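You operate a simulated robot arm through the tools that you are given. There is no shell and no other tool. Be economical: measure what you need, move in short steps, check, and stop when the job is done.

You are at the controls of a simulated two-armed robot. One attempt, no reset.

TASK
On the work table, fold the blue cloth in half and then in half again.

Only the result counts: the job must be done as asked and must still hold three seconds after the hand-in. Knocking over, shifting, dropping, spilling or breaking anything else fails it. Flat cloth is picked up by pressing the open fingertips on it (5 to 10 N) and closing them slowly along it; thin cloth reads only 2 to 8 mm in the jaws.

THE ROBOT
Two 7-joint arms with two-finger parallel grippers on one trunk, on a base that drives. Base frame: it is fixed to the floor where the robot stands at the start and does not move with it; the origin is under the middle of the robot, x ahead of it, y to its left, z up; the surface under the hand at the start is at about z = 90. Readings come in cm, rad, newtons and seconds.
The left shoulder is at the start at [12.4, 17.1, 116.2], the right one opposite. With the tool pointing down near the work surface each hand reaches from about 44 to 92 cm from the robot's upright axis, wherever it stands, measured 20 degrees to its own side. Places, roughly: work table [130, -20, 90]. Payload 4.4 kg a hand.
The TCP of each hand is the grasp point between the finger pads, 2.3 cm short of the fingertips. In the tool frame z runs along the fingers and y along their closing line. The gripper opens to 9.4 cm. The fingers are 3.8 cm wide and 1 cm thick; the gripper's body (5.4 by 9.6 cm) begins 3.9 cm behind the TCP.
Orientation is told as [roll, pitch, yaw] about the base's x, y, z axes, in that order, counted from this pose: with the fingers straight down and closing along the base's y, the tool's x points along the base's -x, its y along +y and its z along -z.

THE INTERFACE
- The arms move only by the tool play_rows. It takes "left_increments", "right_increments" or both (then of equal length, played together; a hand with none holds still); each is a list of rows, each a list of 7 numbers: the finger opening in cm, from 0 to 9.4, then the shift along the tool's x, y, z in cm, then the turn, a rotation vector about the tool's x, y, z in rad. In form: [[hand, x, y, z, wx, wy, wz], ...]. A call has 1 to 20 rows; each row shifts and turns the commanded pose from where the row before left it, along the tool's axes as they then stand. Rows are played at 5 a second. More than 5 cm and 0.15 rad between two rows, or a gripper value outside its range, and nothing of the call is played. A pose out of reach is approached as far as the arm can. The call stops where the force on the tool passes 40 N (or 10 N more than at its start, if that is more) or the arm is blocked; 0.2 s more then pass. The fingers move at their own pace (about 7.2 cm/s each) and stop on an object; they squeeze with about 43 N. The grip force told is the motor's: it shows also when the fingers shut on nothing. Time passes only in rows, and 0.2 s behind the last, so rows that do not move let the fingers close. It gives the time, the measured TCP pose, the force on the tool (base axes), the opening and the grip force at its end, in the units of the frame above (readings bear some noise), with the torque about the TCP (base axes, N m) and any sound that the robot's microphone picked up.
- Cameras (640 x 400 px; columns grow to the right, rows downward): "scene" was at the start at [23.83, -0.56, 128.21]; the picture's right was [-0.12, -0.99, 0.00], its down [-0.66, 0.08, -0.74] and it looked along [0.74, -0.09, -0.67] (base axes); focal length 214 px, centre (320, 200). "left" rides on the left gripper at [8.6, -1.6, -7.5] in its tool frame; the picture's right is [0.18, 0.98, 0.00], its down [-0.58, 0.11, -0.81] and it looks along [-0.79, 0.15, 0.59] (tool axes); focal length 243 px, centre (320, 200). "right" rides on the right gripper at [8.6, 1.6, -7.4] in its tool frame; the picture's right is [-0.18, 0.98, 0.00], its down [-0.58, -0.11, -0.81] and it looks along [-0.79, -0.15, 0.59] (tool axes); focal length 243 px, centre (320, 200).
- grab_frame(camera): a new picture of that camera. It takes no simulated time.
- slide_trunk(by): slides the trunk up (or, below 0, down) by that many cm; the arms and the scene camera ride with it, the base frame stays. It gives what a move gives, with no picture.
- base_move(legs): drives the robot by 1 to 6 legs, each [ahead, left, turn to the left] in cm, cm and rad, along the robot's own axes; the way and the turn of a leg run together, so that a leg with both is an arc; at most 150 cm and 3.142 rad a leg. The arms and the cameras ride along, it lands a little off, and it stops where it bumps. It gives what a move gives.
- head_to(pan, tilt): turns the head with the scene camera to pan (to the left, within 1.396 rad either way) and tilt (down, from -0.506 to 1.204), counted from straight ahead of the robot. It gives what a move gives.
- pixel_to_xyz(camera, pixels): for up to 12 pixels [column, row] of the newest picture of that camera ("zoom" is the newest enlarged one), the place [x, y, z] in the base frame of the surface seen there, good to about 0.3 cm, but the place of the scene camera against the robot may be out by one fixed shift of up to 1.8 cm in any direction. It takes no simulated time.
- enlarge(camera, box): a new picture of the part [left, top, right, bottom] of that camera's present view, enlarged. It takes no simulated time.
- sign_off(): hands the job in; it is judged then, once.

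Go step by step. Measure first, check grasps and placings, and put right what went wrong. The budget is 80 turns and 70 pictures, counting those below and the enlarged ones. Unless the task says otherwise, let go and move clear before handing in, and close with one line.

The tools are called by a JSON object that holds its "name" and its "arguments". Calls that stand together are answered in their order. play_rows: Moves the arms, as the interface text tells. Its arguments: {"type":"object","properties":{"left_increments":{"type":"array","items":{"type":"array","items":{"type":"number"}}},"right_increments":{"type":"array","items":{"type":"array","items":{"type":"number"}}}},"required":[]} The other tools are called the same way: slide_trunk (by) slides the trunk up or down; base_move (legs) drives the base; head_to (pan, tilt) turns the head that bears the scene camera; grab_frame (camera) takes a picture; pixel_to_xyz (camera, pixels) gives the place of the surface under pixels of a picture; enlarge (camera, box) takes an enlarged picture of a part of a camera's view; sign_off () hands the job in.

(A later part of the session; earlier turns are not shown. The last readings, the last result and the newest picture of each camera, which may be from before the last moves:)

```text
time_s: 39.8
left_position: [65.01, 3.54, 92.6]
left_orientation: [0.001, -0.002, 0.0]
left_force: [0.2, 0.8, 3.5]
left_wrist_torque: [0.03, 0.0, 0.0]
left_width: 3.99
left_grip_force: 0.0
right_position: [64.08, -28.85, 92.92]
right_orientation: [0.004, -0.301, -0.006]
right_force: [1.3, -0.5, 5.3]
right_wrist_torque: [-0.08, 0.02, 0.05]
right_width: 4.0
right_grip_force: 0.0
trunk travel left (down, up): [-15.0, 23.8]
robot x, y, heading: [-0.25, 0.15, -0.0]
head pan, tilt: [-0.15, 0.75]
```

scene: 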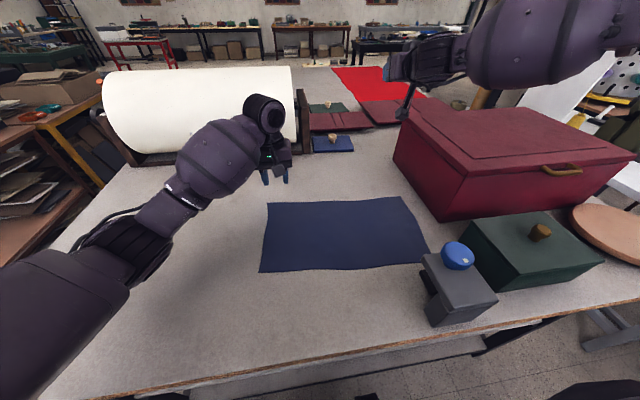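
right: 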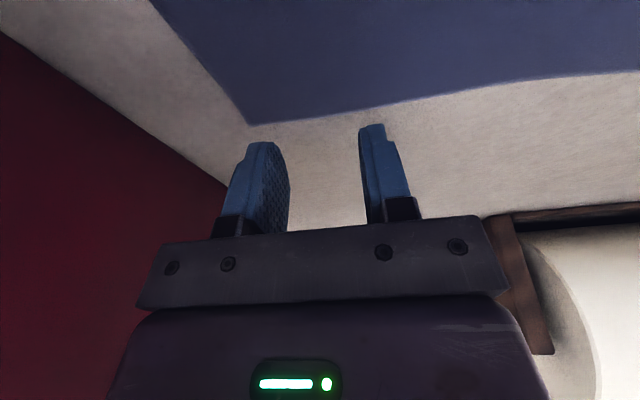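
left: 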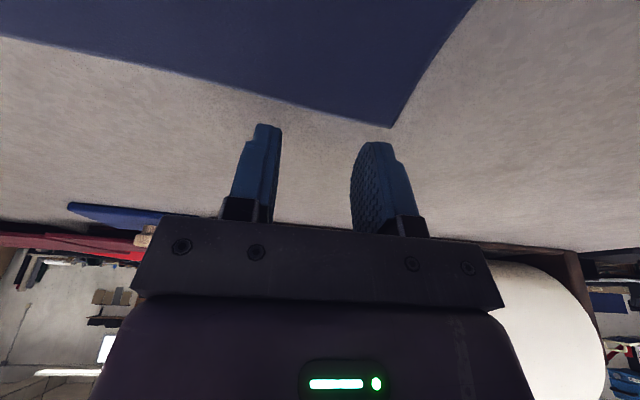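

Contact on both (3.5 N and 5.3 N). I add a touch of pressure and close slowly.

{"name": "play_rows", "arguments": {"left_increments": [[4, 0, 0, 0.1, 0, 0, 0], [3.6, 0, 0, 0, 0, 0, 0], [3.2, 0, 0, 0, 0, 0, 0], [2.8, 0, 0, 0, 0, 0, 0], [2.4, 0, 0, 0, 0, 0, 0], [2.0, 0, 0, 0, 0, 0, 0], [1.6, 0, 0, 0, 0, 0, 0], [1.2, 0, 0, 0, 0, 0, 0], [0.8, 0, 0, 0, 0, 0, 0], [0.4, 0, 0, 0, 0, 0, 0], [0, 0, 0, 0, 0, 0, 0], [0, 0, 0, 0, 0, 0, 0], [0, 0, 0, 0, 0, 0, 0]], "right_increments": [[4, 0.02, 0, 0.06, 0, 0, 0], [3.6, 0, 0, 0, 0, 0, 0], [3.2, 0, 0, 0, 0, 0, 0], [2.8, 0, 0, 0, 0, 0, 0], [2.4, 0, 0, 0, 0, 0, 0], [2.0, 0, 0, 0, 0, 0, 0], [1.6, 0, 0, 0, 0, 0, 0], [1.2, 0, 0, 0, 0, 0, 0], [0.8, 0, 0, 0, 0, 0, 0], [0.4, 0, 0, 0, 0, 0, 0], [0, 0, 0, 0, 0, 0, 0], [0, 0, 0, 0, 0, 0, 0], [0, 0, 0, 0, 0, 0, 0]]}}

{"name": "grab_frame", "arguments": {"camera": "right"}}

{"name": "grab_frame", "arguments": {"camera": "left"}}

```text
time_s: 42.6
left_position: [64.95, 3.57, 92.67]
left_orientation: [0.003, -0.008, 0.0]
left_force: [1.0, 0.7, -0.2]
left_wrist_torque: [0.0, 0.01, 0.01]
left_width: 0.0
left_grip_force: 42.2
right_position: [63.94, -28.9, 92.82]
right_orientation: [0.004, -0.304, -0.008]
right_force: [0.2, 0.8, 4.8]
right_wrist_torque: [-0.01, 0.02, 0.0]
right_width: 0.18
right_grip_force: 43.1
trunk travel left (down, up): [-15.0, 23.8]
robot x, y, heading: [-0.16, 0.06, -0.001]
head pan, tilt: [-0.15, 0.75]
```

```text
47 pictures are left
```

right: 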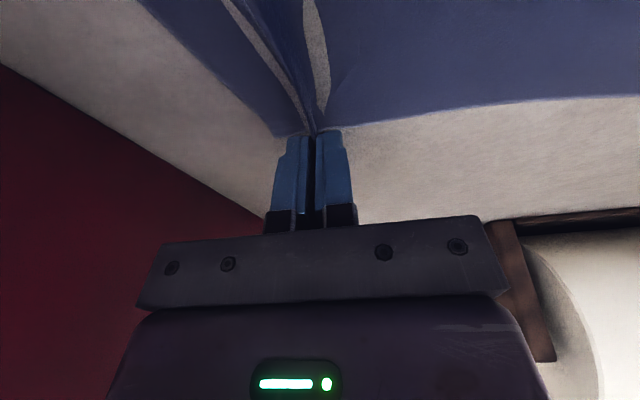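

```text
46 pictures are left
```

left: 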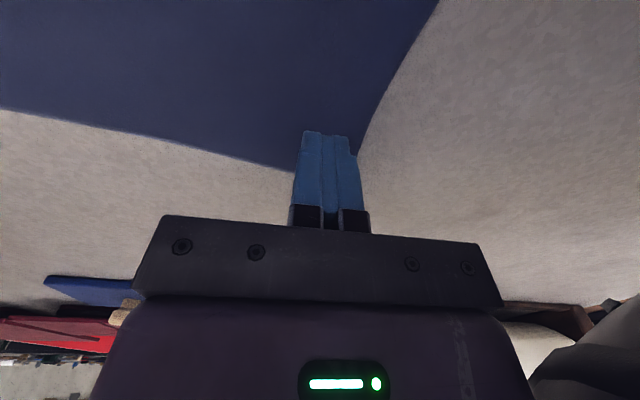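

The right hand holds cloth (1.8 mm, ruck visible at (315,60)); the left closed on nothing because its pressure faded. I open the left, raise the trunk 2.5 cm (the right keeps its hold) and look again.

{"name": "play_rows", "arguments": {"left_increments": [[2, 0, 0, -0.5, 0, 0, 0], [4, 0, 0, -0.5, 0, 0, 0], [4, 0, 0, 0, 0, 0, 0]], "right_increments": [[0, 0, 0, 0, 0, 0, 0], [0, 0, 0, 0, 0, 0, 0], [0, 0, 0, 0, 0, 0, 0]]}}

{"name": "slide_trunk", "arguments": {"by": 2.5}}

{"name": "grab_frame", "arguments": {"camera": "left"}}

{"name": "grab_frame", "arguments": {"camera": "scene"}}

{"name": "pixel_to_xyz", "arguments": {"camera": "left", "pixels": [[360, 140], [355, 110], [300, 120], [330, 130], [370, 120]]}}

```text
time_s: 43.4
left_position: [64.85, 3.81, 93.52]
left_orientation: [0.001, -0.007, 0.004]
left_force: [0.3, 0.3, -0.3]
left_wrist_torque: [-0.02, 0.07, 0.02]
left_width: 4.01
left_grip_force: 0.2
right_position: [63.74, -28.78, 93.01]
right_orientation: [0.001, -0.301, -0.007]
right_force: [-1.3, -0.4, 0.2]
right_wrist_torque: [0.0, 0.0, -0.02]
right_width: 0.19
right_grip_force: 43.2
trunk travel left (down, up): [-15.0, 23.8]
robot x, y, heading: [0.06, 0.23, 0.005]
head pan, tilt: [-0.15, 0.75]
```

```text
time_s: 44.1
left_position: [65.06, 3.56, 95.27]
left_orientation: [0.0, 0.007, -0.001]
left_force: [0.6, -0.1, 0.3]
left_wrist_torque: [0.02, 0.04, 0.0]
left_width: 3.98
left_grip_force: 0.1
right_position: [64.12, -28.92, 94.81]
right_orientation: [0.003, -0.295, -0.008]
right_force: [1.1, 0.5, -1.4]
right_wrist_torque: [0.01, 0.03, 0.03]
right_width: 0.17
right_grip_force: 43.2
trunk travel left (down, up): [-17.5, 21.3]
robot x, y, heading: [0.06, -0.02, -0.001]
head pan, tilt: [-0.15, 0.75]
```

```text
45 pictures are left
```

left: 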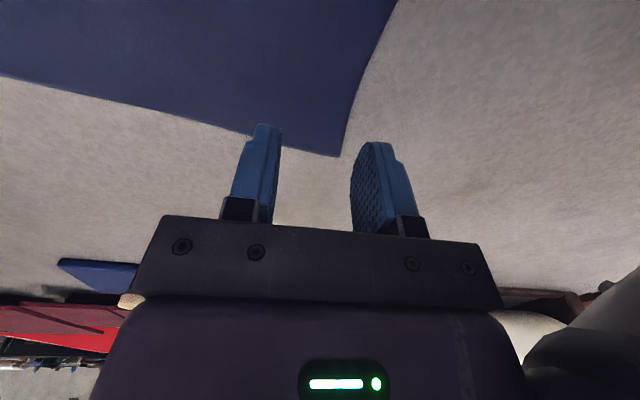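

```text
44 pictures are left
```

scene: 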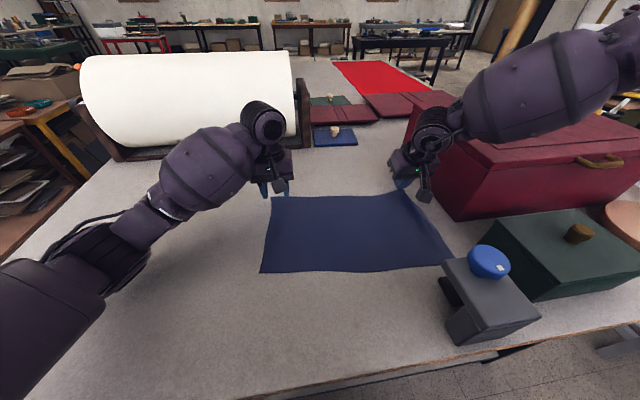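

```text
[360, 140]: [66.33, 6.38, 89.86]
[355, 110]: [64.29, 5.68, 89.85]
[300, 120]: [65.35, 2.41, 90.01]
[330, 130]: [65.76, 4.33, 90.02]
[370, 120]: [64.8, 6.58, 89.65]
```

The corner slid to about (67.3,5), so I shift the left hand 1.8 cm right and 0.4 ahead and lower to the cloth.

{"name": "play_rows", "arguments": {"left_increments": [[4, -0.4, -1.8, 0, 0, 0, 0], [4, 0, 0, 1.5, 0, 0, 0], [4, 0, 0, 0.9, 0, 0, 0], [4, 0, 0, 0.3, 0, 0, 0], [4, 0, 0, 0, 0, 0, 0]]}}

```text
time_s: 45.3
left_position: [65.42, 1.77, 93.0]
left_orientation: [0.001, -0.001, 0.0]
left_force: [0.7, 0.5, -0.4]
left_wrist_torque: [0.0, 0.01, 0.01]
left_width: 3.96
left_grip_force: 0.1
right_position: [64.13, -28.92, 95.18]
right_orientation: [0.005, -0.299, -0.008]
right_force: [1.1, 0.0, 0.7]
right_wrist_torque: [0.02, 0.02, -0.04]
right_width: 0.19
right_grip_force: 42.7
trunk travel left (down, up): [-17.5, 21.3]
robot x, y, heading: [0.29, -0.1, 0.0]
head pan, tilt: [-0.15, 0.75]
```

{"name": "play_rows", "arguments": {"left_increments": [[4, 0, 0, 0.3, 0, 0, 0], [4, 0, 0, 0.15, 0, 0, 0], [4, 0, 0, 0.1, 0, 0, 0], [4, 0, 0, 0, 0, 0, 0]]}}

```text
time_s: 46.3
left_position: [65.47, 1.97, 93.07]
left_orientation: [0.001, -0.009, 0.003]
left_force: [-0.1, 0.6, -0.4]
left_wrist_torque: [0.0, -0.04, 0.02]
left_width: 3.98
left_grip_force: 0.0
right_position: [64.08, -28.85, 95.59]
right_orientation: [0.003, -0.304, -0.009]
right_force: [-0.2, 0.4, -1.2]
right_wrist_torque: [-0.03, 0.04, 0.03]
right_width: 0.17
right_grip_force: 42.3
trunk travel left (down, up): [-17.5, 21.3]
robot x, y, heading: [-0.09, 0.17, -0.001]
head pan, tilt: [-0.15, 0.75]
```

The left elbow touches the table again (z stuck at 93.07). I ease the right hand up and back along its fold path and raise the trunk another 5 cm so the left elbow clears.

{"name": "play_rows", "arguments": {"left_increments": [[4, 0, 0, -1, 0, 0, 0], [4, 0, 0, 0, 0, 0, 0], [4, 0, 0, 0, 0, 0, 0]], "right_increments": [[0, 1.91, 0, -0.6, 0, 0, 0], [0, 1.91, 0, -0.6, 0, 0, 0], [0, 1.91, 0, -0.6, 0, 0, 0]]}}

{"name": "slide_trunk", "arguments": {"by": 5}}

{"name": "play_rows", "arguments": {"left_increments": [[4, 0, 0, 2, 0, 0, 0], [4, 0, 0, 2, 0, 0, 0], [4, 0, 0, 0.8, 0, 0, 0], [4, 0, 0, 0, 0, 0, 0]]}}

{"name": "grab_frame", "arguments": {"camera": "left"}}

{"name": "grab_frame", "arguments": {"camera": "scene"}}

```text
time_s: 47.1
left_position: [65.17, 1.99, 93.61]
left_orientation: [0.0, -0.003, 0.001]
left_force: [1.3, -0.1, 0.5]
left_wrist_torque: [0.0, -0.02, 0.0]
left_width: 4.0
left_grip_force: 0.0
right_position: [57.79, -28.73, 95.57]
right_orientation: [0.001, -0.304, -0.009]
right_force: [0.0, -0.5, -0.1]
right_wrist_torque: [-0.02, 0.02, -0.04]
right_width: 0.15
right_grip_force: 42.7
trunk travel left (down, up): [-17.5, 21.3]
robot x, y, heading: [-0.24, 0.06, -0.002]
head pan, tilt: [-0.15, 0.75]
```

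```text
time_s: 48.0
left_position: [65.41, 1.62, 98.24]
left_orientation: [-0.001, 0.003, -0.002]
left_force: [0.0, -0.2, -0.1]
left_wrist_torque: [0.0, 0.0, 0.02]
left_width: 4.01
left_grip_force: 0.1
right_position: [58.06, -28.9, 100.15]
right_orientation: [0.002, -0.297, -0.011]
right_force: [0.9, 0.1, -0.3]
right_wrist_torque: [0.0, 0.02, -0.01]
right_width: 0.19
right_grip_force: 43.0
trunk travel left (down, up): [-22.5, 16.3]
robot x, y, heading: [0.02, -0.11, 0.002]
head pan, tilt: [-0.15, 0.75]
```

```text
time_s: 49.0
left_position: [65.26, 1.81, 93.53]
left_orientation: [0.0, -0.001, 0.002]
left_force: [0.7, 0.3, -0.9]
left_wrist_torque: [0.03, -0.02, 0.03]
left_width: 3.99
left_grip_force: 0.1
right_position: [58.04, -28.91, 100.26]
right_orientation: [0.002, -0.299, -0.008]
right_force: [-0.4, 0.1, 0.2]
right_wrist_torque: [-0.03, 0.05, -0.01]
right_width: 0.2
right_grip_force: 43.4
trunk travel left (down, up): [-22.5, 16.3]
robot x, y, heading: [0.13, 0.07, -0.002]
head pan, tilt: [-0.15, 0.75]
```

```text
43 pictures are left
```

left: 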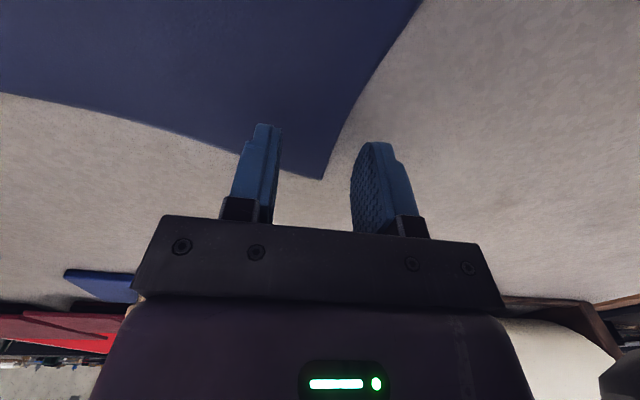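

```text
42 pictures are left
```

scene: 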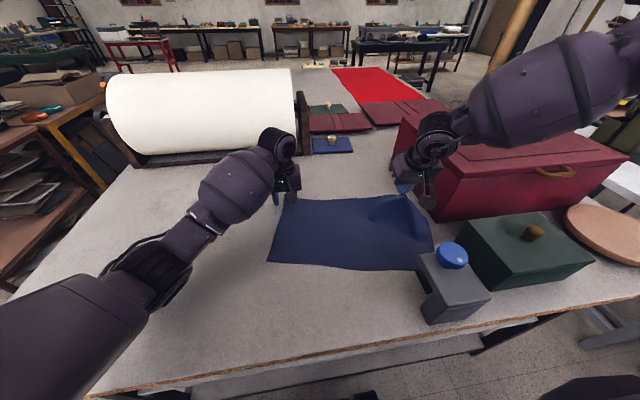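

{"name": "pixel_to_xyz", "arguments": {"camera": "left", "pixels": [[320, 174], [300, 165], [345, 115], [210, 135], [285, 160]]}}

{"name": "pixel_to_xyz", "arguments": {"camera": "scene", "pixels": [[268, 261], [416, 266], [432, 250], [340, 268], [420, 215]]}}

```text
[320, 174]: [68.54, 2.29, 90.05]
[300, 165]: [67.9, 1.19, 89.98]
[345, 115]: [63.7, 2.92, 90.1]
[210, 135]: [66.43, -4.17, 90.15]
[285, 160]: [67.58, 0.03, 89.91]
```

```text
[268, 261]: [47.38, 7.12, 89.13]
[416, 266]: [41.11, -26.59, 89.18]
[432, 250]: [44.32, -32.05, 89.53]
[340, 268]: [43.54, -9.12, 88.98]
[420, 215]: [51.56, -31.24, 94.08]
```

The far left corner is now at about (68.5,2.4). I shift the left hand there and press, now with elbow room.

{"name": "play_rows", "arguments": {"left_increments": [[4, -0.7, -2.6, 0, 0, 0, 0], [4, 0, 0, 0.6, 0, 0, 0], [4, 0, 0, 0.3, 0, 0, 0], [4, 0, 0, 0, 0, 0, 0]]}}

```text
time_s: 50.0
left_position: [66.15, -0.9, 92.69]
left_orientation: [0.0, 0.0, 0.0]
left_force: [-0.7, 0.4, 0.0]
left_wrist_torque: [0.0, -0.03, -0.03]
left_width: 4.01
left_grip_force: 0.0
right_position: [57.95, -28.85, 100.24]
right_orientation: [0.003, -0.3, -0.009]
right_force: [0.4, -0.5, -0.2]
right_wrist_torque: [-0.04, 0.0, 0.03]
right_width: 0.19
right_grip_force: 43.2
trunk travel left (down, up): [-22.5, 16.3]
robot x, y, heading: [0.12, 0.15, -0.003]
head pan, tilt: [-0.15, 0.75]
```

{"name": "play_rows", "arguments": {"left_increments": [[4, 0, 0, 0.15, 0, 0, 0], [4, 0, 0, 0.1, 0, 0, 0], [4, 0, 0, 0, 0, 0, 0]]}}

```text
time_s: 50.8
left_position: [66.15, -0.91, 92.51]
left_orientation: [0.0, 0.001, 0.0]
left_force: [-0.1, -0.6, 0.2]
left_wrist_torque: [0.0, 0.0, 0.0]
left_width: 4.02
left_grip_force: 0.1
right_position: [58.04, -28.76, 100.14]
right_orientation: [0.004, -0.299, -0.01]
right_force: [0.6, 0.3, -0.5]
right_wrist_torque: [0.03, 0.03, 0.01]
right_width: 0.19
right_grip_force: 43.2
trunk travel left (down, up): [-22.5, 16.3]
robot x, y, heading: [-0.19, -0.03, 0.002]
head pan, tilt: [-0.15, 0.75]
```

Tracking is clean; a little farther down.

{"name": "play_rows", "arguments": {"left_increments": [[4, 0, 0, 0.1, 0, 0, 0], [4, 0, 0, 0.1, 0, 0, 0], [4, 0, 0, 0, 0, 0, 0]]}}

```text
time_s: 51.6
left_position: [66.04, -0.93, 92.47]
left_orientation: [0.002, -0.001, 0.0]
left_force: [1.1, 0.7, 11.1]
left_wrist_torque: [0.13, -0.06, -0.04]
left_width: 4.01
left_grip_force: 0.3
right_position: [57.99, -28.89, 100.29]
right_orientation: [0.003, -0.3, -0.01]
right_force: [0.1, 0.3, 0.2]
right_wrist_torque: [-0.05, -0.02, 0.01]
right_width: 0.21
right_grip_force: 42.6
trunk travel left (down, up): [-22.5, 16.3]
robot x, y, heading: [0.11, -0.41, -0.001]
head pan, tilt: [-0.15, 0.75]
```

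The left presses at 11 N; I ease a hair and close slowly.

{"name": "play_rows", "arguments": {"left_increments": [[4, 0, 0, -0.03, 0, 0, 0], [3.6, 0, 0, 0, 0, 0, 0], [3.2, 0, 0, 0, 0, 0, 0], [2.8, 0, 0, 0, 0, 0, 0], [2.4, 0, 0, 0, 0, 0, 0], [2.0, 0, 0, 0, 0, 0, 0], [1.6, 0, 0, 0, 0, 0, 0], [1.2, 0, 0, 0, 0, 0, 0], [0.8, 0, 0, 0, 0, 0, 0], [0.4, 0, 0, 0, 0, 0, 0], [0, 0, 0, 0, 0, 0, 0], [0, 0, 0, 0, 0, 0, 0], [0, 0, 0, 0, 0, 0, 0]]}}

{"name": "grab_frame", "arguments": {"camera": "left"}}

```text
time_s: 54.4
left_position: [66.0, -0.83, 92.44]
left_orientation: [0.0, -0.001, 0.0]
left_force: [-3.2, -4.9, 17.7]
left_wrist_torque: [0.01, 0.06, -0.04]
left_width: 0.22
left_grip_force: 43.1
right_position: [58.04, -28.91, 100.27]
right_orientation: [0.003, -0.302, -0.009]
right_force: [1.3, 3.2, -0.5]
right_wrist_torque: [0.05, -0.05, -0.06]
right_width: 0.19
right_grip_force: 42.7
trunk travel left (down, up): [-22.5, 16.3]
robot x, y, heading: [0.19, 0.04, 0.003]
head pan, tilt: [-0.15, 0.75]
```

```text
41 pictures are left
```

left: 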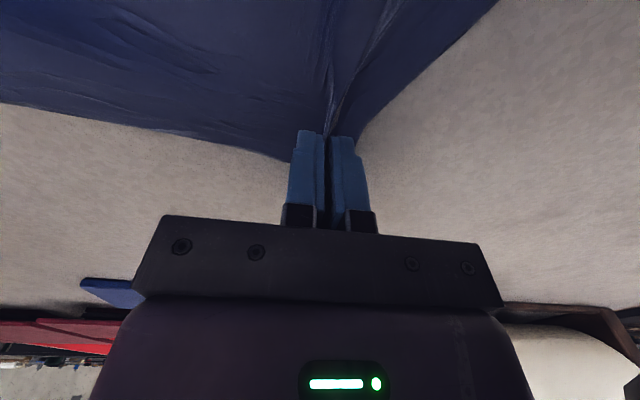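

Both hands now hold the far edge (2.2 and 1.9 mm). The block would foul the right hand at the near edge, so I'll lift the cloth to hang clear, then shift the whole robot left and fold there.

{"name": "play_rows", "arguments": {"left_increments": [[0, 0.5, 0, -2.5, 0, 0, 0], [0, 0.8, 0, -3, 0, 0, 0], [0, 1.7, 0, -3, 0, 0, 0], [0, 1.7, 0, -3, 0, 0, 0], [0, 1.7, 0, -3.2, 0, 0, 0], [0, 1.8, 0, -3.5, 0, 0, 0], [0, 1.8, 0, -3.5, 0, 0, 0], [0, 0, 0, 0, 0, 0, 0]], "right_increments": [[0, 0, 0, 0, 0, 0, 0], [0, 0, 0, 0, 0, 0, 0], [0, -0.37, 0, -2.8, 0, 0, 0], [0, -0.37, 0, -2.8, 0, 0, 0], [0, -0.5, 0, -2.8, 0, 0, 0], [0, -0.5, 0, -2.8, 0, 0, 0], [0, -0.5, 0, -2.8, 0, 0, 0], [0, 0, 0, 0, 0, 0, 0]]}}

{"name": "grab_frame", "arguments": {"camera": "scene"}}

```text
time_s: 56.2
left_position: [56.15, -0.84, 113.89]
left_orientation: [-0.001, 0.0, 0.0]
left_force: [0.9, 0.0, -0.6]
left_wrist_torque: [0.01, 0.0, 0.0]
left_width: 0.26
left_grip_force: 43.6
right_position: [56.2, -28.97, 114.02]
right_orientation: [0.004, -0.297, -0.009]
right_force: [-0.4, -0.4, -0.1]
right_wrist_torque: [0.02, 0.03, -0.01]
right_width: 0.18
right_grip_force: 43.0
trunk travel left (down, up): [-22.5, 16.3]
robot x, y, heading: [-0.01, -0.09, -0.004]
head pan, tilt: [-0.15, 0.75]
```

```text
40 pictures are left
```

scene: 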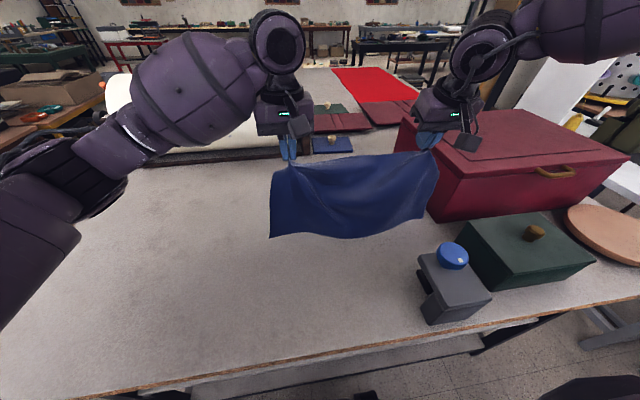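

The cloth hangs well between both hands. I stretch the edge slightly by moving the left hand out 1.5 cm, then shift the robot 14 cm left.

{"name": "play_rows", "arguments": {"left_increments": [[0, 0, 0.7, -1, 0, 0, 0], [0, 0, 0.8, -1, 0, 0, 0]], "right_increments": [[0, -0.3, 0, -0.95, 0, 0, 0], [0, -0.3, 0, -0.95, 0, 0, 0]]}}

{"name": "base_move", "arguments": {"legs": [[0, 14, 0]]}}

{"name": "grab_frame", "arguments": {"camera": "scene"}}

```text
time_s: 56.8
left_position: [56.12, 0.71, 115.96]
left_orientation: [0.0, -0.001, 0.0]
left_force: [-0.2, -0.6, 0.2]
left_wrist_torque: [0.04, -0.01, -0.04]
left_width: 0.25
left_grip_force: 43.0
right_position: [56.12, -28.94, 116.31]
right_orientation: [0.004, -0.3, -0.009]
right_force: [-0.9, -0.4, 0.4]
right_wrist_torque: [0.0, -0.02, 0.01]
right_width: 0.2
right_grip_force: 42.8
trunk travel left (down, up): [-22.5, 16.3]
robot x, y, heading: [0.24, 0.21, 0.002]
head pan, tilt: [-0.15, 0.75]
```

```text
time_s: 58.7
left_position: [56.17, 14.48, 116.04]
left_orientation: [0.001, 0.0, 0.0]
left_force: [0.3, -0.2, -0.2]
left_wrist_torque: [0.0, 0.02, 0.03]
left_width: 0.21
left_grip_force: 42.6
right_position: [56.02, -15.05, 116.22]
right_orientation: [0.004, -0.299, -0.008]
right_force: [0.0, 0.2, 0.4]
right_wrist_torque: [0.0, 0.01, 0.0]
right_width: 0.19
right_grip_force: 43.0
trunk travel left (down, up): [-22.5, 16.3]
robot x, y, heading: [-0.3, 13.94, -0.001]
head pan, tilt: [-0.15, 0.75]
```

```text
39 pictures are left
```

scene: 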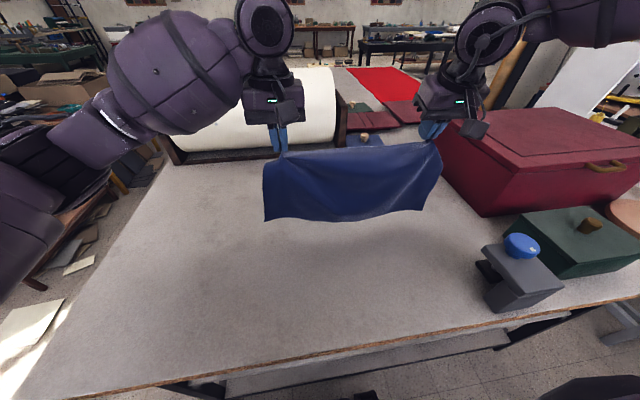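

The cloth hangs free and straight. Because the held rim points away from the robot, I'll set the hanging lower edge down at x≈56, lay the cloth toward the robot, then fold the held edge back over it.

{"name": "play_rows", "arguments": {"left_increments": [[0, 0, 0, 2, 0, 0, 0], [0, 0, 0, 2, 0, 0, 0], [0, 0, 0, 0, 0, 0, 0], [0, 2, 0, 1.3, 0, 0, 0], [0, 2, 0, 1.3, 0, 0, 0], [0, 2, 0, 1.3, 0, 0, 0], [0, 2.2, 0, 1.7, 0, 0, 0], [0, 2.2, 0, 1.7, 0, 0, 0], [0, 2.2, 0, 1.7, 0, 0, 0], [0, 0, 0, 0, 0, 0, 0]], "right_increments": [[0, 0.59, 0, 1.91, 0, 0, 0], [0, 0.59, 0, 1.91, 0, 0, 0], [0, 0, 0, 0, 0, 0, 0], [0, 2.29, 0, 0.65, 0, 0, 0], [0, 2.29, 0, 0.65, 0, 0, 0], [0, 2.29, 0, 0.65, 0, 0, 0], [0, 2.6, 0, 0.97, 0, 0, 0], [0, 2.6, 0, 0.97, 0, 0, 0], [0, 2.6, 0, 0.97, 0, 0, 0], [0, 0, 0, 0, 0, 0, 0]]}}

{"name": "grab_frame", "arguments": {"camera": "scene"}}

```text
time_s: 60.9
left_position: [43.46, 14.35, 103.01]
left_orientation: [0.001, -0.002, 0.001]
left_force: [0.8, 0.4, 0.1]
left_wrist_torque: [0.02, 0.01, -0.05]
left_width: 0.24
left_grip_force: 43.7
right_position: [43.54, -15.06, 103.22]
right_orientation: [0.004, -0.299, -0.012]
right_force: [-0.2, -0.5, -0.1]
right_wrist_torque: [-0.05, 0.0, -0.01]
right_width: 0.17
right_grip_force: 43.2
trunk travel left (down, up): [-22.5, 16.3]
robot x, y, heading: [-0.07, 13.85, -0.003]
head pan, tilt: [-0.15, 0.75]
```

```text
38 pictures are left
```

scene: 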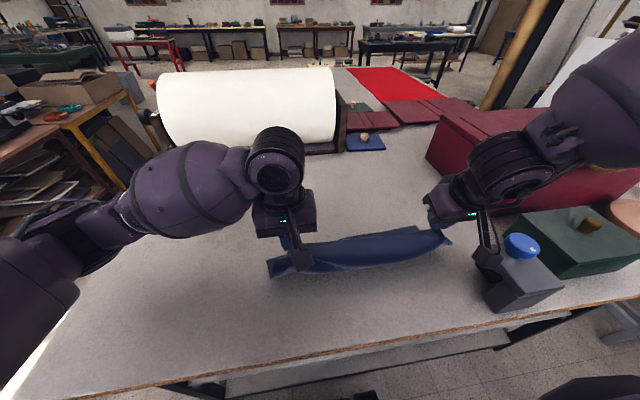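

{"name": "enlarge", "arguments": {"camera": "scene", "box": [230, 190, 510, 320]}}

{"name": "grab_frame", "arguments": {"camera": "right"}}

{"name": "grab_frame", "arguments": {"camera": "left"}}

```text
2.29 times, centred on (370, 255) of scene
```

zoom: 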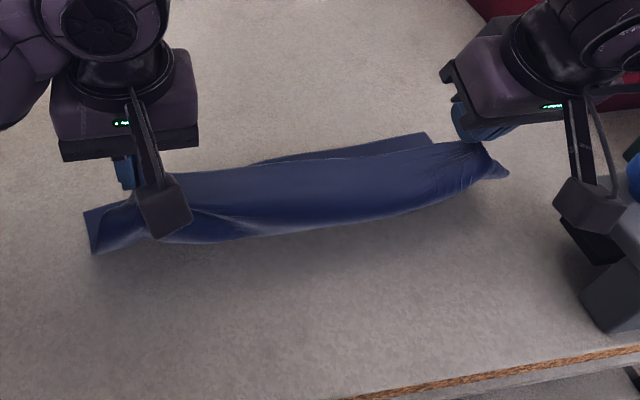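

```text
36 pictures are left
```

right: 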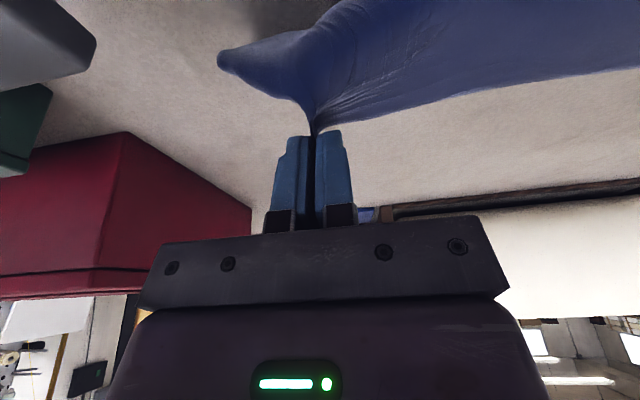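

```text
35 pictures are left
```

left: 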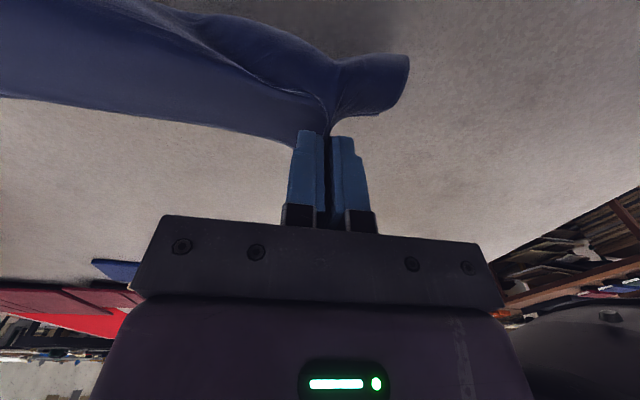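

{"name": "pixel_to_xyz", "arguments": {"camera": "zoom", "pixels": [[425, 136], [350, 146], [270, 161], [250, 235], [400, 215], [300, 170], [95, 250], [503, 174]]}}

```text
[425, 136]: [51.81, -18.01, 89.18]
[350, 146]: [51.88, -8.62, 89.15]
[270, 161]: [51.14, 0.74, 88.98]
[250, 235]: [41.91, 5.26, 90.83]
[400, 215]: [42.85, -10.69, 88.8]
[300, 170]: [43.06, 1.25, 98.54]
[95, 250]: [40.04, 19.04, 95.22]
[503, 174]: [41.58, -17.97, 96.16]
```

The lower edge lies at x≈51.6 and the cloth lies back to x≈42, nearly the half. I now swing the held edge over in an arc to meet it.

{"name": "play_rows", "arguments": {"left_increments": [[0, -1.27, 0, 0.75, 0, 0, 0], [0, -1.27, 0, 0.75, 0, 0, 0], [0, -1.1, 0, 1.25, 0, 0, 0], [0, -1.1, 0, 1.25, 0, 0, 0], [0, -0.7, 0, 1.5, 0, 0, 0], [0, -0.7, 0, 1.5, 0, 0, 0], [0, -0.3, 0, 1.35, 0, 0, 0], [0, -0.3, 0, 1.35, 0, 0, 0], [0, 0, 0, 0.2, 0, 0, 0], [0, 0, 0, 0, 0, 0, 0]], "right_increments": [[0, -1.57, 0, 1.12, 0, 0, 0], [0, -1.57, 0, 1.12, 0, 0, 0], [0, -0.68, 0, 1.52, 0, 0, 0], [0, -0.68, 0, 1.52, 0, 0, 0], [0, -0.22, 0, 1.64, 0, 0, 0], [0, -0.22, 0, 1.64, 0, 0, 0], [0, 0.06, 0, 1.4, 0, 0, 0], [0, 0.06, 0, 1.4, 0, 0, 0], [0, 0.06, 0, 0.2, 0, 0, 0], [0, 0, 0, 0, 0, 0, 0]]}}

{"name": "enlarge", "arguments": {"camera": "scene", "box": [230, 190, 510, 320]}}

{"name": "grab_frame", "arguments": {"camera": "right"}}

{"name": "grab_frame", "arguments": {"camera": "left"}}

```text
time_s: 63.1
left_position: [50.14, 14.37, 93.23]
left_orientation: [-0.003, -0.001, 0.0]
left_force: [-2.1, 0.7, 12.0]
left_wrist_torque: [0.15, -0.1, 0.01]
left_width: 0.24
left_grip_force: 42.8
right_position: [51.38, -15.12, 93.69]
right_orientation: [0.004, -0.303, -0.009]
right_force: [0.6, -0.6, 0.6]
right_wrist_torque: [0.0, 0.01, -0.01]
right_width: 0.2
right_grip_force: 42.5
trunk travel left (down, up): [-22.5, 16.3]
robot x, y, heading: [0.07, 13.74, 0.001]
head pan, tilt: [-0.15, 0.75]
```

```text
2.29 times, centred on (370, 255) of scene
```

zoom: 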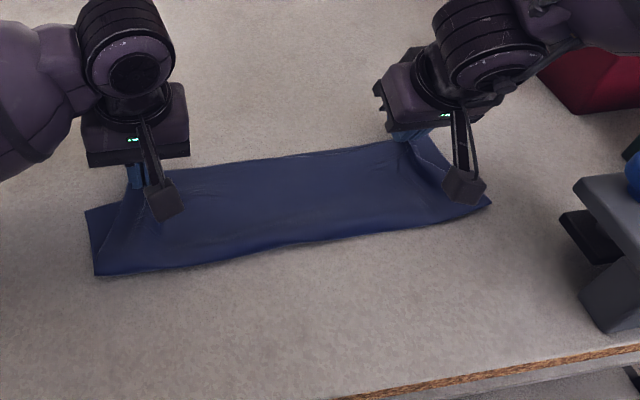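

```text
33 pictures are left
```

right: 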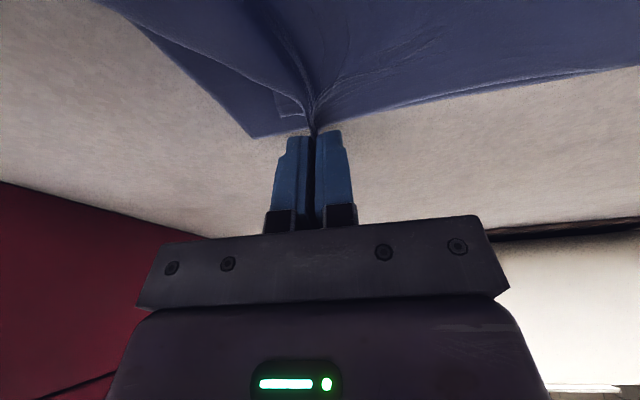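

```text
32 pictures are left
```

left: 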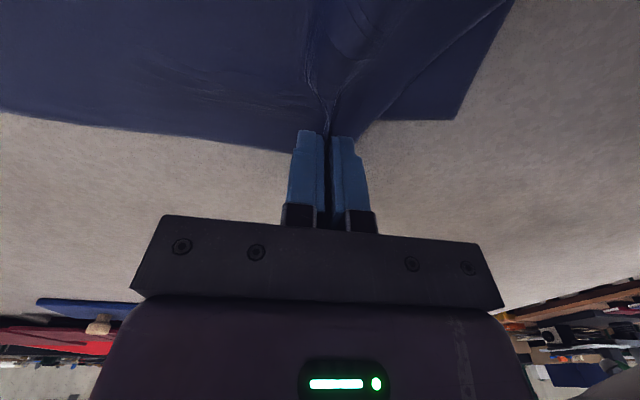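

The edge is now over the lower one across its width. I press lightly and open the fingers slowly so the gathered ruck spreads out again.

{"name": "play_rows", "arguments": {"left_increments": [[0, 0, 0, 0, 0, 0, 0], [0, 0, 0, 0, 0, 0, 0], [0.8, 0, 0, -0.03, 0, 0, 0], [1.6, 0, 0, 0, 0, 0, 0], [2.4, 0, 0, 0, 0, 0, 0], [3.2, 0, 0, 0, 0, 0, 0], [4, 0, 0, 0, 0, 0, 0], [4, 0, 0, -1, 0, 0, 0], [4, 0, 0, -3, 0, 0, 0], [4, 0, 0, -4, 0, 0, 0]], "right_increments": [[0, 0.09, 0, 0.3, 0, 0, 0], [0, 0.09, 0, 0.3, 0, 0, 0], [0.8, 0, 0, 0, 0, 0, 0], [1.6, 0, 0, 0, 0, 0, 0], [2.4, 0, 0, 0, 0, 0, 0], [3.2, 0, 0, 0, 0, 0, 0], [4, 0, 0, 0, 0, 0, 0], [4, -0.3, 0, -0.95, 0, 0, 0], [4, -0.9, 0, -2.9, 0, 0, 0], [4, -1.2, 0, -3.8, 0, 0, 0]]}}

{"name": "grab_frame", "arguments": {"camera": "right"}}

{"name": "grab_frame", "arguments": {"camera": "left"}}

{"name": "enlarge", "arguments": {"camera": "scene", "box": [230, 190, 510, 320]}}

```text
time_s: 65.3
left_position: [50.19, 14.39, 101.22]
left_orientation: [0.0, 0.0, -0.001]
left_force: [-0.3, -0.3, 0.1]
left_wrist_torque: [-0.01, -0.02, 0.0]
left_width: 3.96
left_grip_force: 0.1
right_position: [51.2, -15.28, 101.34]
right_orientation: [0.003, -0.301, -0.01]
right_force: [-0.6, 0.0, 0.1]
right_wrist_torque: [0.01, -0.02, 0.0]
right_width: 4.0
right_grip_force: 0.1
right hand out of reach, approached as far as the arm can: row 2
trunk travel left (down, up): [-22.5, 16.3]
robot x, y, heading: [0.19, 13.74, 0.004]
head pan, tilt: [-0.15, 0.75]
```

```text
31 pictures are left
```

right: 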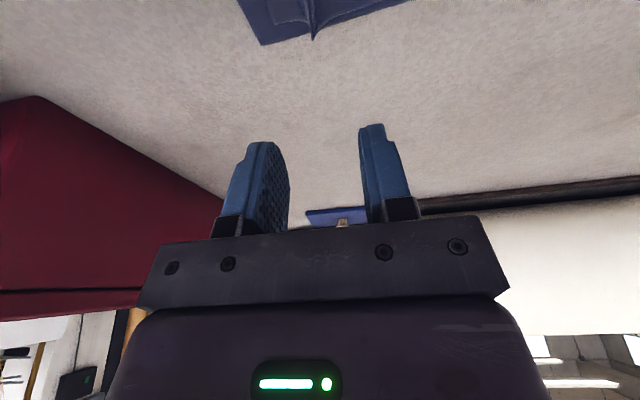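

```text
30 pictures are left
```

left: 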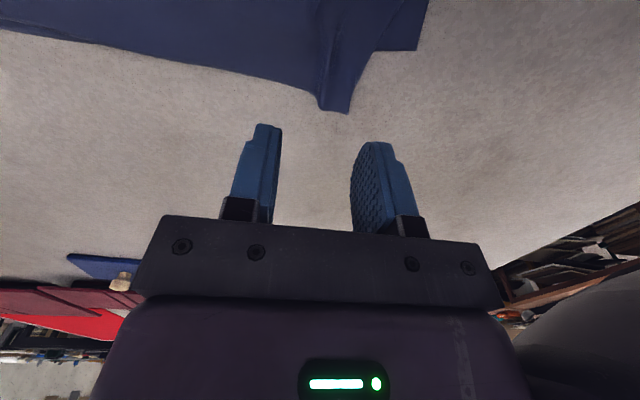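

```text
2.29 times, centred on (370, 255) of scene
```

zoom: 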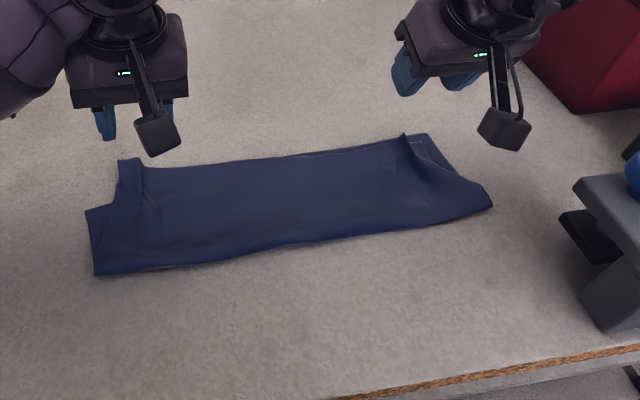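

The first fold is down, but the rucks left the top corners gathered: left at zoom (128,160), right at (405,137). I back both hands off for a close look.

{"name": "play_rows", "arguments": {"left_increments": [[4, 3.5, 0, -2, 0, 0, 0], [4, 3.5, 0, -2, 0, 0, 0], [4, 0, 0, 0, 0, 0, 0]], "right_increments": [[4, 3.5, 0, -2, 0, 0, 0], [4, 3.5, 0, -2, 0, 0, 0], [4, 0, 0, 0, 0, 0, 0]]}}

{"name": "enlarge", "arguments": {"camera": "left", "box": [160, 0, 480, 200]}}

{"name": "pixel_to_xyz", "arguments": {"camera": "zoom", "pixels": [[320, 100], [320, 200], [420, 100], [420, 200], [220, 200], [520, 200], [120, 200]]}}

{"name": "enlarge", "arguments": {"camera": "right", "box": [160, 0, 480, 200]}}

{"name": "pixel_to_xyz", "arguments": {"camera": "zoom", "pixels": [[320, 100], [320, 200], [420, 100], [420, 200], [220, 200], [520, 200], [120, 200]]}}

```text
time_s: 66.1
left_position: [43.17, 14.28, 105.2]
left_orientation: [0.0, 0.001, 0.001]
left_force: [-0.1, 0.0, 0.1]
left_wrist_torque: [0.03, 0.01, -0.02]
left_width: 3.99
left_grip_force: 0.1
right_position: [43.57, -15.27, 103.11]
right_orientation: [0.004, -0.298, -0.008]
right_force: [1.3, -1.2, -0.2]
right_wrist_torque: [0.02, -0.04, -0.02]
right_width: 3.96
right_grip_force: 0.0
trunk travel left (down, up): [-22.5, 16.3]
robot x, y, heading: [0.22, 13.67, -0.007]
head pan, tilt: [-0.15, 0.75]
```

```text
2.00 times, centred on (320, 100) of left
```

zoom: 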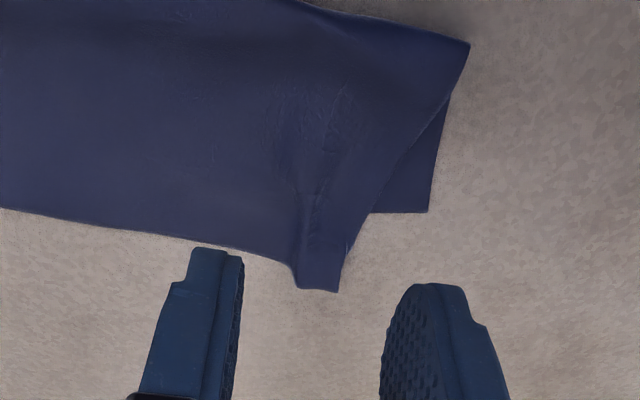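

```text
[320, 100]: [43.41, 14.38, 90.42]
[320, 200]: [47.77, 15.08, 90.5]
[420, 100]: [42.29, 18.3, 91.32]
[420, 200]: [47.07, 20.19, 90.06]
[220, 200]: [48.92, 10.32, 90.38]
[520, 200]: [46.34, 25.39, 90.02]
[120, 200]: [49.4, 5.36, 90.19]
```

```text
2.00 times, centred on (320, 100) of right
```

zoom: 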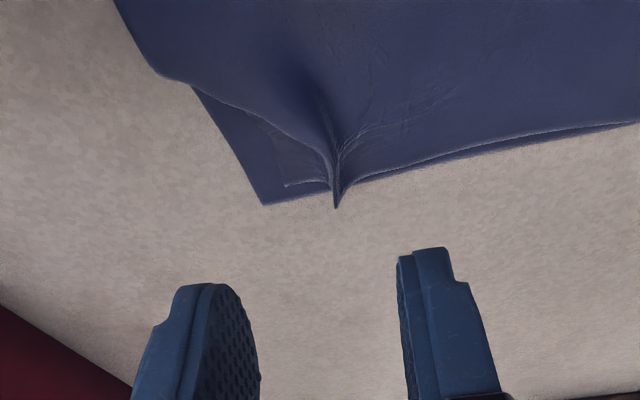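

```text
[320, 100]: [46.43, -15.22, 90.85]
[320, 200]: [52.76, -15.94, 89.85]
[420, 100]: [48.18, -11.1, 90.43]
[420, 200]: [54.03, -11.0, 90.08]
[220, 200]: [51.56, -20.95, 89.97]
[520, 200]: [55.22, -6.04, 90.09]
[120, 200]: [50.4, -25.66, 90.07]
```

The left top corner tip is at about (52,16) with a folded ruck, while the layer below has its corner at (47.5,20.6). The right one is within about 1.5 cm. I'll press closed left fingertips on the left tip and drag it out to its corner.

{"name": "play_rows", "arguments": {"left_increments": [[0, -3.5, 0.5, 0, 0, 0, 0], [0, -3.6, 0.5, 0, 0, 0, 0], [0, 0, 0, 4, 0, 0, 0], [0, 0, 0, 4, 0, 0, 0], [0, 0, 0, 3.5, 0, 0, 0], [0, 0, 0, 0.5, 0, 0, 0], [0, 0, 0, 0.2, 0, 0, 0], [0, 0, 0, 0, 0, 0, 0]]}}

{"name": "enlarge", "arguments": {"camera": "left", "box": [160, 0, 480, 200]}}

```text
time_s: 67.9
left_position: [50.36, 15.32, 92.81]
left_orientation: [0.0, -0.001, -0.001]
left_force: [-0.6, -0.9, -0.9]
left_wrist_torque: [-0.02, 0.0, -0.01]
left_width: 0.0
left_grip_force: 42.2
right_position: [43.56, -15.21, 102.93]
right_orientation: [0.003, -0.301, -0.01]
right_force: [-0.2, 1.1, 0.7]
right_wrist_torque: [0.0, -0.03, 0.01]
right_width: 4.02
right_grip_force: 0.1
trunk travel left (down, up): [-22.5, 16.3]
robot x, y, heading: [0.12, 13.72, -0.0]
head pan, tilt: [-0.15, 0.75]
```

```text
2.00 times, centred on (320, 100) of left
```

zoom: 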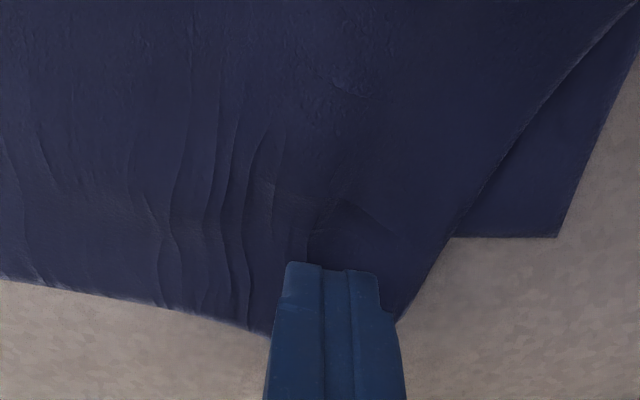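

The fingers sit right on the tip. I press slightly and check the force.

{"name": "play_rows", "arguments": {"left_increments": [[0, 0, 0, 0.12, 0, 0, 0], [0, 0, 0, 0.1, 0, 0, 0], [0, 0, 0, 0, 0, 0, 0]]}}

```text
time_s: 68.7
left_position: [50.35, 15.36, 92.85]
left_orientation: [-0.001, -0.001, -0.001]
left_force: [-0.4, -0.4, 0.1]
left_wrist_torque: [0.02, -0.01, 0.0]
left_width: 0.0
left_grip_force: 43.0
right_position: [43.5, -15.31, 102.96]
right_orientation: [0.002, -0.301, -0.009]
right_force: [-0.2, -0.1, -0.1]
right_wrist_torque: [-0.02, 0.02, -0.01]
right_width: 4.02
right_grip_force: 0.1
trunk travel left (down, up): [-22.5, 16.3]
robot x, y, heading: [-0.03, 13.82, 0.001]
head pan, tilt: [-0.15, 0.75]
```

{"name": "play_rows", "arguments": {"left_increments": [[0, 0, 0, 0.12, 0, 0, 0], [0, 0, 0, 0.12, 0, 0, 0], [0, 0, 0, 0, 0, 0, 0]]}}

```text
time_s: 69.5
left_position: [50.33, 15.33, 92.59]
left_orientation: [0.0, 0.001, 0.001]
left_force: [0.7, 0.3, 3.9]
left_wrist_torque: [-0.03, 0.05, 0.03]
left_width: 0.03
left_grip_force: 42.6
right_position: [43.48, -15.23, 103.1]
right_orientation: [0.003, -0.299, -0.008]
right_force: [0.7, 0.1, -0.5]
right_wrist_torque: [0.01, 0.01, 0.0]
right_width: 3.99
right_grip_force: 0.1
trunk travel left (down, up): [-22.5, 16.3]
robot x, y, heading: [-0.05, 13.57, -0.002]
head pan, tilt: [-0.15, 0.75]
```

Contact at 3.9 N. I press a hair more and drag toward the left and nearer, easing up slightly as it climbs onto the lower layer.

{"name": "play_rows", "arguments": {"left_increments": [[0, 0, 0, 0.05, 0, 0, 0], [0, 0.3, 0.6, 0, 0, 0, 0], [0, 0.4, 0.6, 0, 0, 0, 0], [0, 0.5, 0.6, 0, 0, 0, 0], [0, 0.5, 0.6, -0.03, 0, 0, 0], [0, 0.5, 0.6, -0.03, 0, 0, 0], [0, 0.5, 0.5, -0.03, 0, 0, 0], [0, 0.5, 0.5, -0.03, 0, 0, 0], [0, 0.5, 0.4, 0, 0, 0, 0], [0, 0, 0, 0, 0, 0, 0]]}}

{"name": "enlarge", "arguments": {"camera": "left", "box": [160, 0, 480, 200]}}

```text
time_s: 71.7
left_position: [46.67, 19.81, 92.48]
left_orientation: [0.001, 0.001, 0.001]
left_force: [0.0, -0.3, 4.9]
left_wrist_torque: [-0.04, 0.04, 0.0]
left_width: 0.0
left_grip_force: 42.6
right_position: [43.53, -15.25, 103.15]
right_orientation: [0.004, -0.301, -0.009]
right_force: [0.3, -0.8, 0.6]
right_wrist_torque: [-0.03, 0.0, -0.01]
right_width: 4.01
right_grip_force: 0.1
trunk travel left (down, up): [-22.5, 16.3]
robot x, y, heading: [-0.14, 13.63, -0.005]
head pan, tilt: [-0.15, 0.75]
```

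```text
2.00 times, centred on (320, 100) of left
```

zoom: 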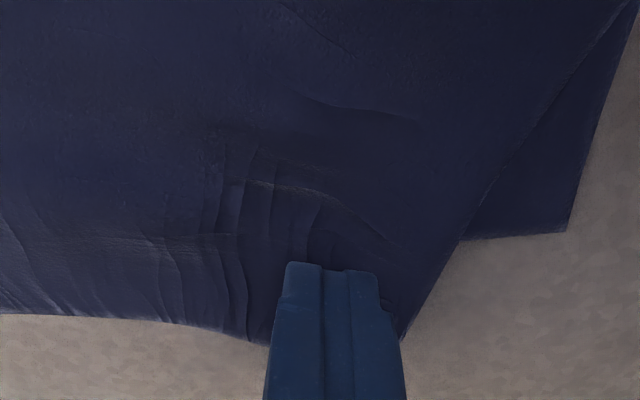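

{"name": "play_rows", "arguments": {"left_increments": [[0, 0, 0, -3, 0, 0, 0], [0, 3.5, 0, -3, 0, 0, 0], [0, 3.5, 0, -3, 0, 0, 0], [0, 0, 0, 0, 0, 0, 0]]}}

{"name": "enlarge", "arguments": {"camera": "left", "box": [160, 0, 480, 200]}}

{"name": "grab_frame", "arguments": {"camera": "scene"}}

{"name": "pixel_to_xyz", "arguments": {"camera": "zoom", "pixels": [[320, 200], [420, 200], [370, 250], [220, 250], [520, 100]]}}

```text
time_s: 72.7
left_position: [39.71, 19.78, 101.64]
left_orientation: [-0.001, -0.001, 0.001]
left_force: [0.3, 0.3, -0.5]
left_wrist_torque: [-0.01, -0.01, 0.01]
left_width: 0.02
left_grip_force: 42.5
right_position: [43.45, -15.21, 103.12]
right_orientation: [0.003, -0.302, -0.01]
right_force: [0.8, 0.2, -0.1]
right_wrist_torque: [-0.02, -0.03, 0.04]
right_width: 3.99
right_grip_force: 0.1
trunk travel left (down, up): [-22.5, 16.3]
robot x, y, heading: [0.4, 13.81, -0.001]
head pan, tilt: [-0.15, 0.75]
```

```text
2.00 times, centred on (320, 100) of left
```

zoom: 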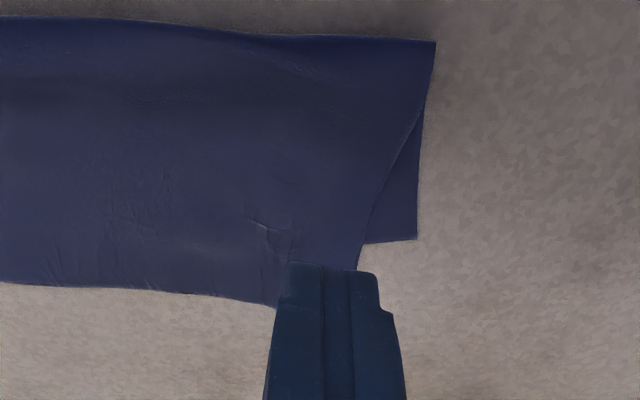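

```text
23 pictures are left
```

scene: 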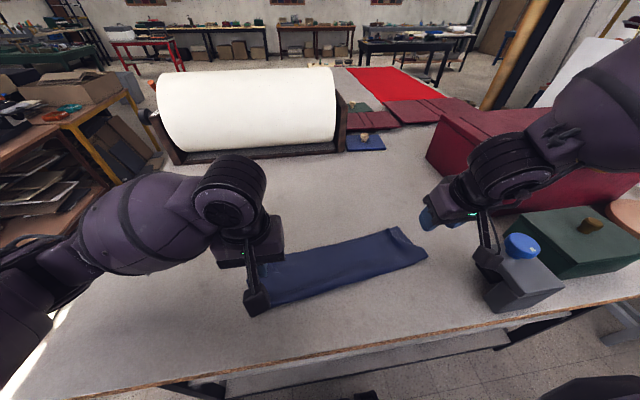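

```text
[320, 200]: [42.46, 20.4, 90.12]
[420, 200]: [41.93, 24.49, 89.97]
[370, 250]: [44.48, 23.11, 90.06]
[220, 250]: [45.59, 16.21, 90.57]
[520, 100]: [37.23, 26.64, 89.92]
```

The drag brought the corner mostly out (the layers partly moved together), leaving a gap of a few cm. I clear both hands upward, drive back 8 cm and right 14 cm for better reach, and inspect.

{"name": "play_rows", "arguments": {"left_increments": [[0, 0, 1, -4, 0, 0, 0], [0, 0, 2, -4, 0, 0, 0], [0, 0, 4, -1, 0, 0, 0], [0, 0, 4, 0, 0, 0, 0]], "right_increments": [[4, -1.2, 0, -4, 0, 0, 0], [4, -1.2, 0, -4, 0, 0, 0], [4, -1.2, 0, -4, 0, 0, 0], [4, -1, 0, -4, 0, 0, 0]]}}

{"name": "base_move", "arguments": {"legs": [[-8, 0, 0], [0, -10, 0]]}}

{"name": "enlarge", "arguments": {"camera": "scene", "box": [200, 140, 480, 300]}}

```text
time_s: 73.7
left_position: [39.41, 30.93, 110.63]
left_orientation: [-0.002, -0.002, -0.002]
left_force: [-0.7, 0.6, 1.0]
left_wrist_torque: [-0.01, -0.05, 0.0]
left_width: 0.0
left_grip_force: 42.0
right_position: [43.03, -15.09, 119.9]
right_orientation: [0.001, -0.299, -0.007]
right_force: [0.5, -0.3, -0.7]
right_wrist_torque: [-0.02, -0.02, 0.01]
right_width: 4.0
right_grip_force: 0.0
trunk travel left (down, up): [-22.5, 16.3]
robot x, y, heading: [0.14, 13.88, -0.005]
head pan, tilt: [-0.15, 0.75]
```

```text
time_s: 75.8
left_position: [31.55, 20.92, 110.57]
left_orientation: [0.0, 0.0, 0.0]
left_force: [0.0, -0.1, -0.2]
left_wrist_torque: [0.01, 0.0, 0.0]
left_width: 0.03
left_grip_force: 42.4
right_position: [35.27, -25.15, 119.8]
right_orientation: [0.006, -0.302, -0.007]
right_force: [-0.2, 0.5, 1.0]
right_wrist_torque: [0.0, 0.02, -0.02]
right_width: 4.02
right_grip_force: 0.1
trunk travel left (down, up): [-22.5, 16.3]
robot x, y, heading: [-8.22, 3.93, 0.001]
head pan, tilt: [-0.15, 0.75]
```

```text
2.29 times, centred on (340, 220) of scene
```

zoom: 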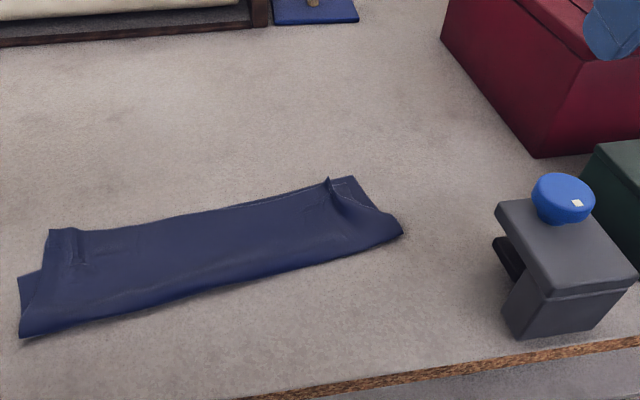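

{"name": "pixel_to_xyz", "arguments": {"camera": "zoom", "pixels": [[52, 232], [76, 231], [22, 279], [22, 335], [330, 185], [352, 179], [400, 232], [200, 216], [60, 260]]}}

```text
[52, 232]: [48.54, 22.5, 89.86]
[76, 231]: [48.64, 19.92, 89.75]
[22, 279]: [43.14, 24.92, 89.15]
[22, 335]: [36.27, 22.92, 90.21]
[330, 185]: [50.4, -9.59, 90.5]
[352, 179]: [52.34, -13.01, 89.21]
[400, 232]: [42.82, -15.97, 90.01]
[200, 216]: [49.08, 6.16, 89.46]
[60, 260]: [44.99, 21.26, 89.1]
```

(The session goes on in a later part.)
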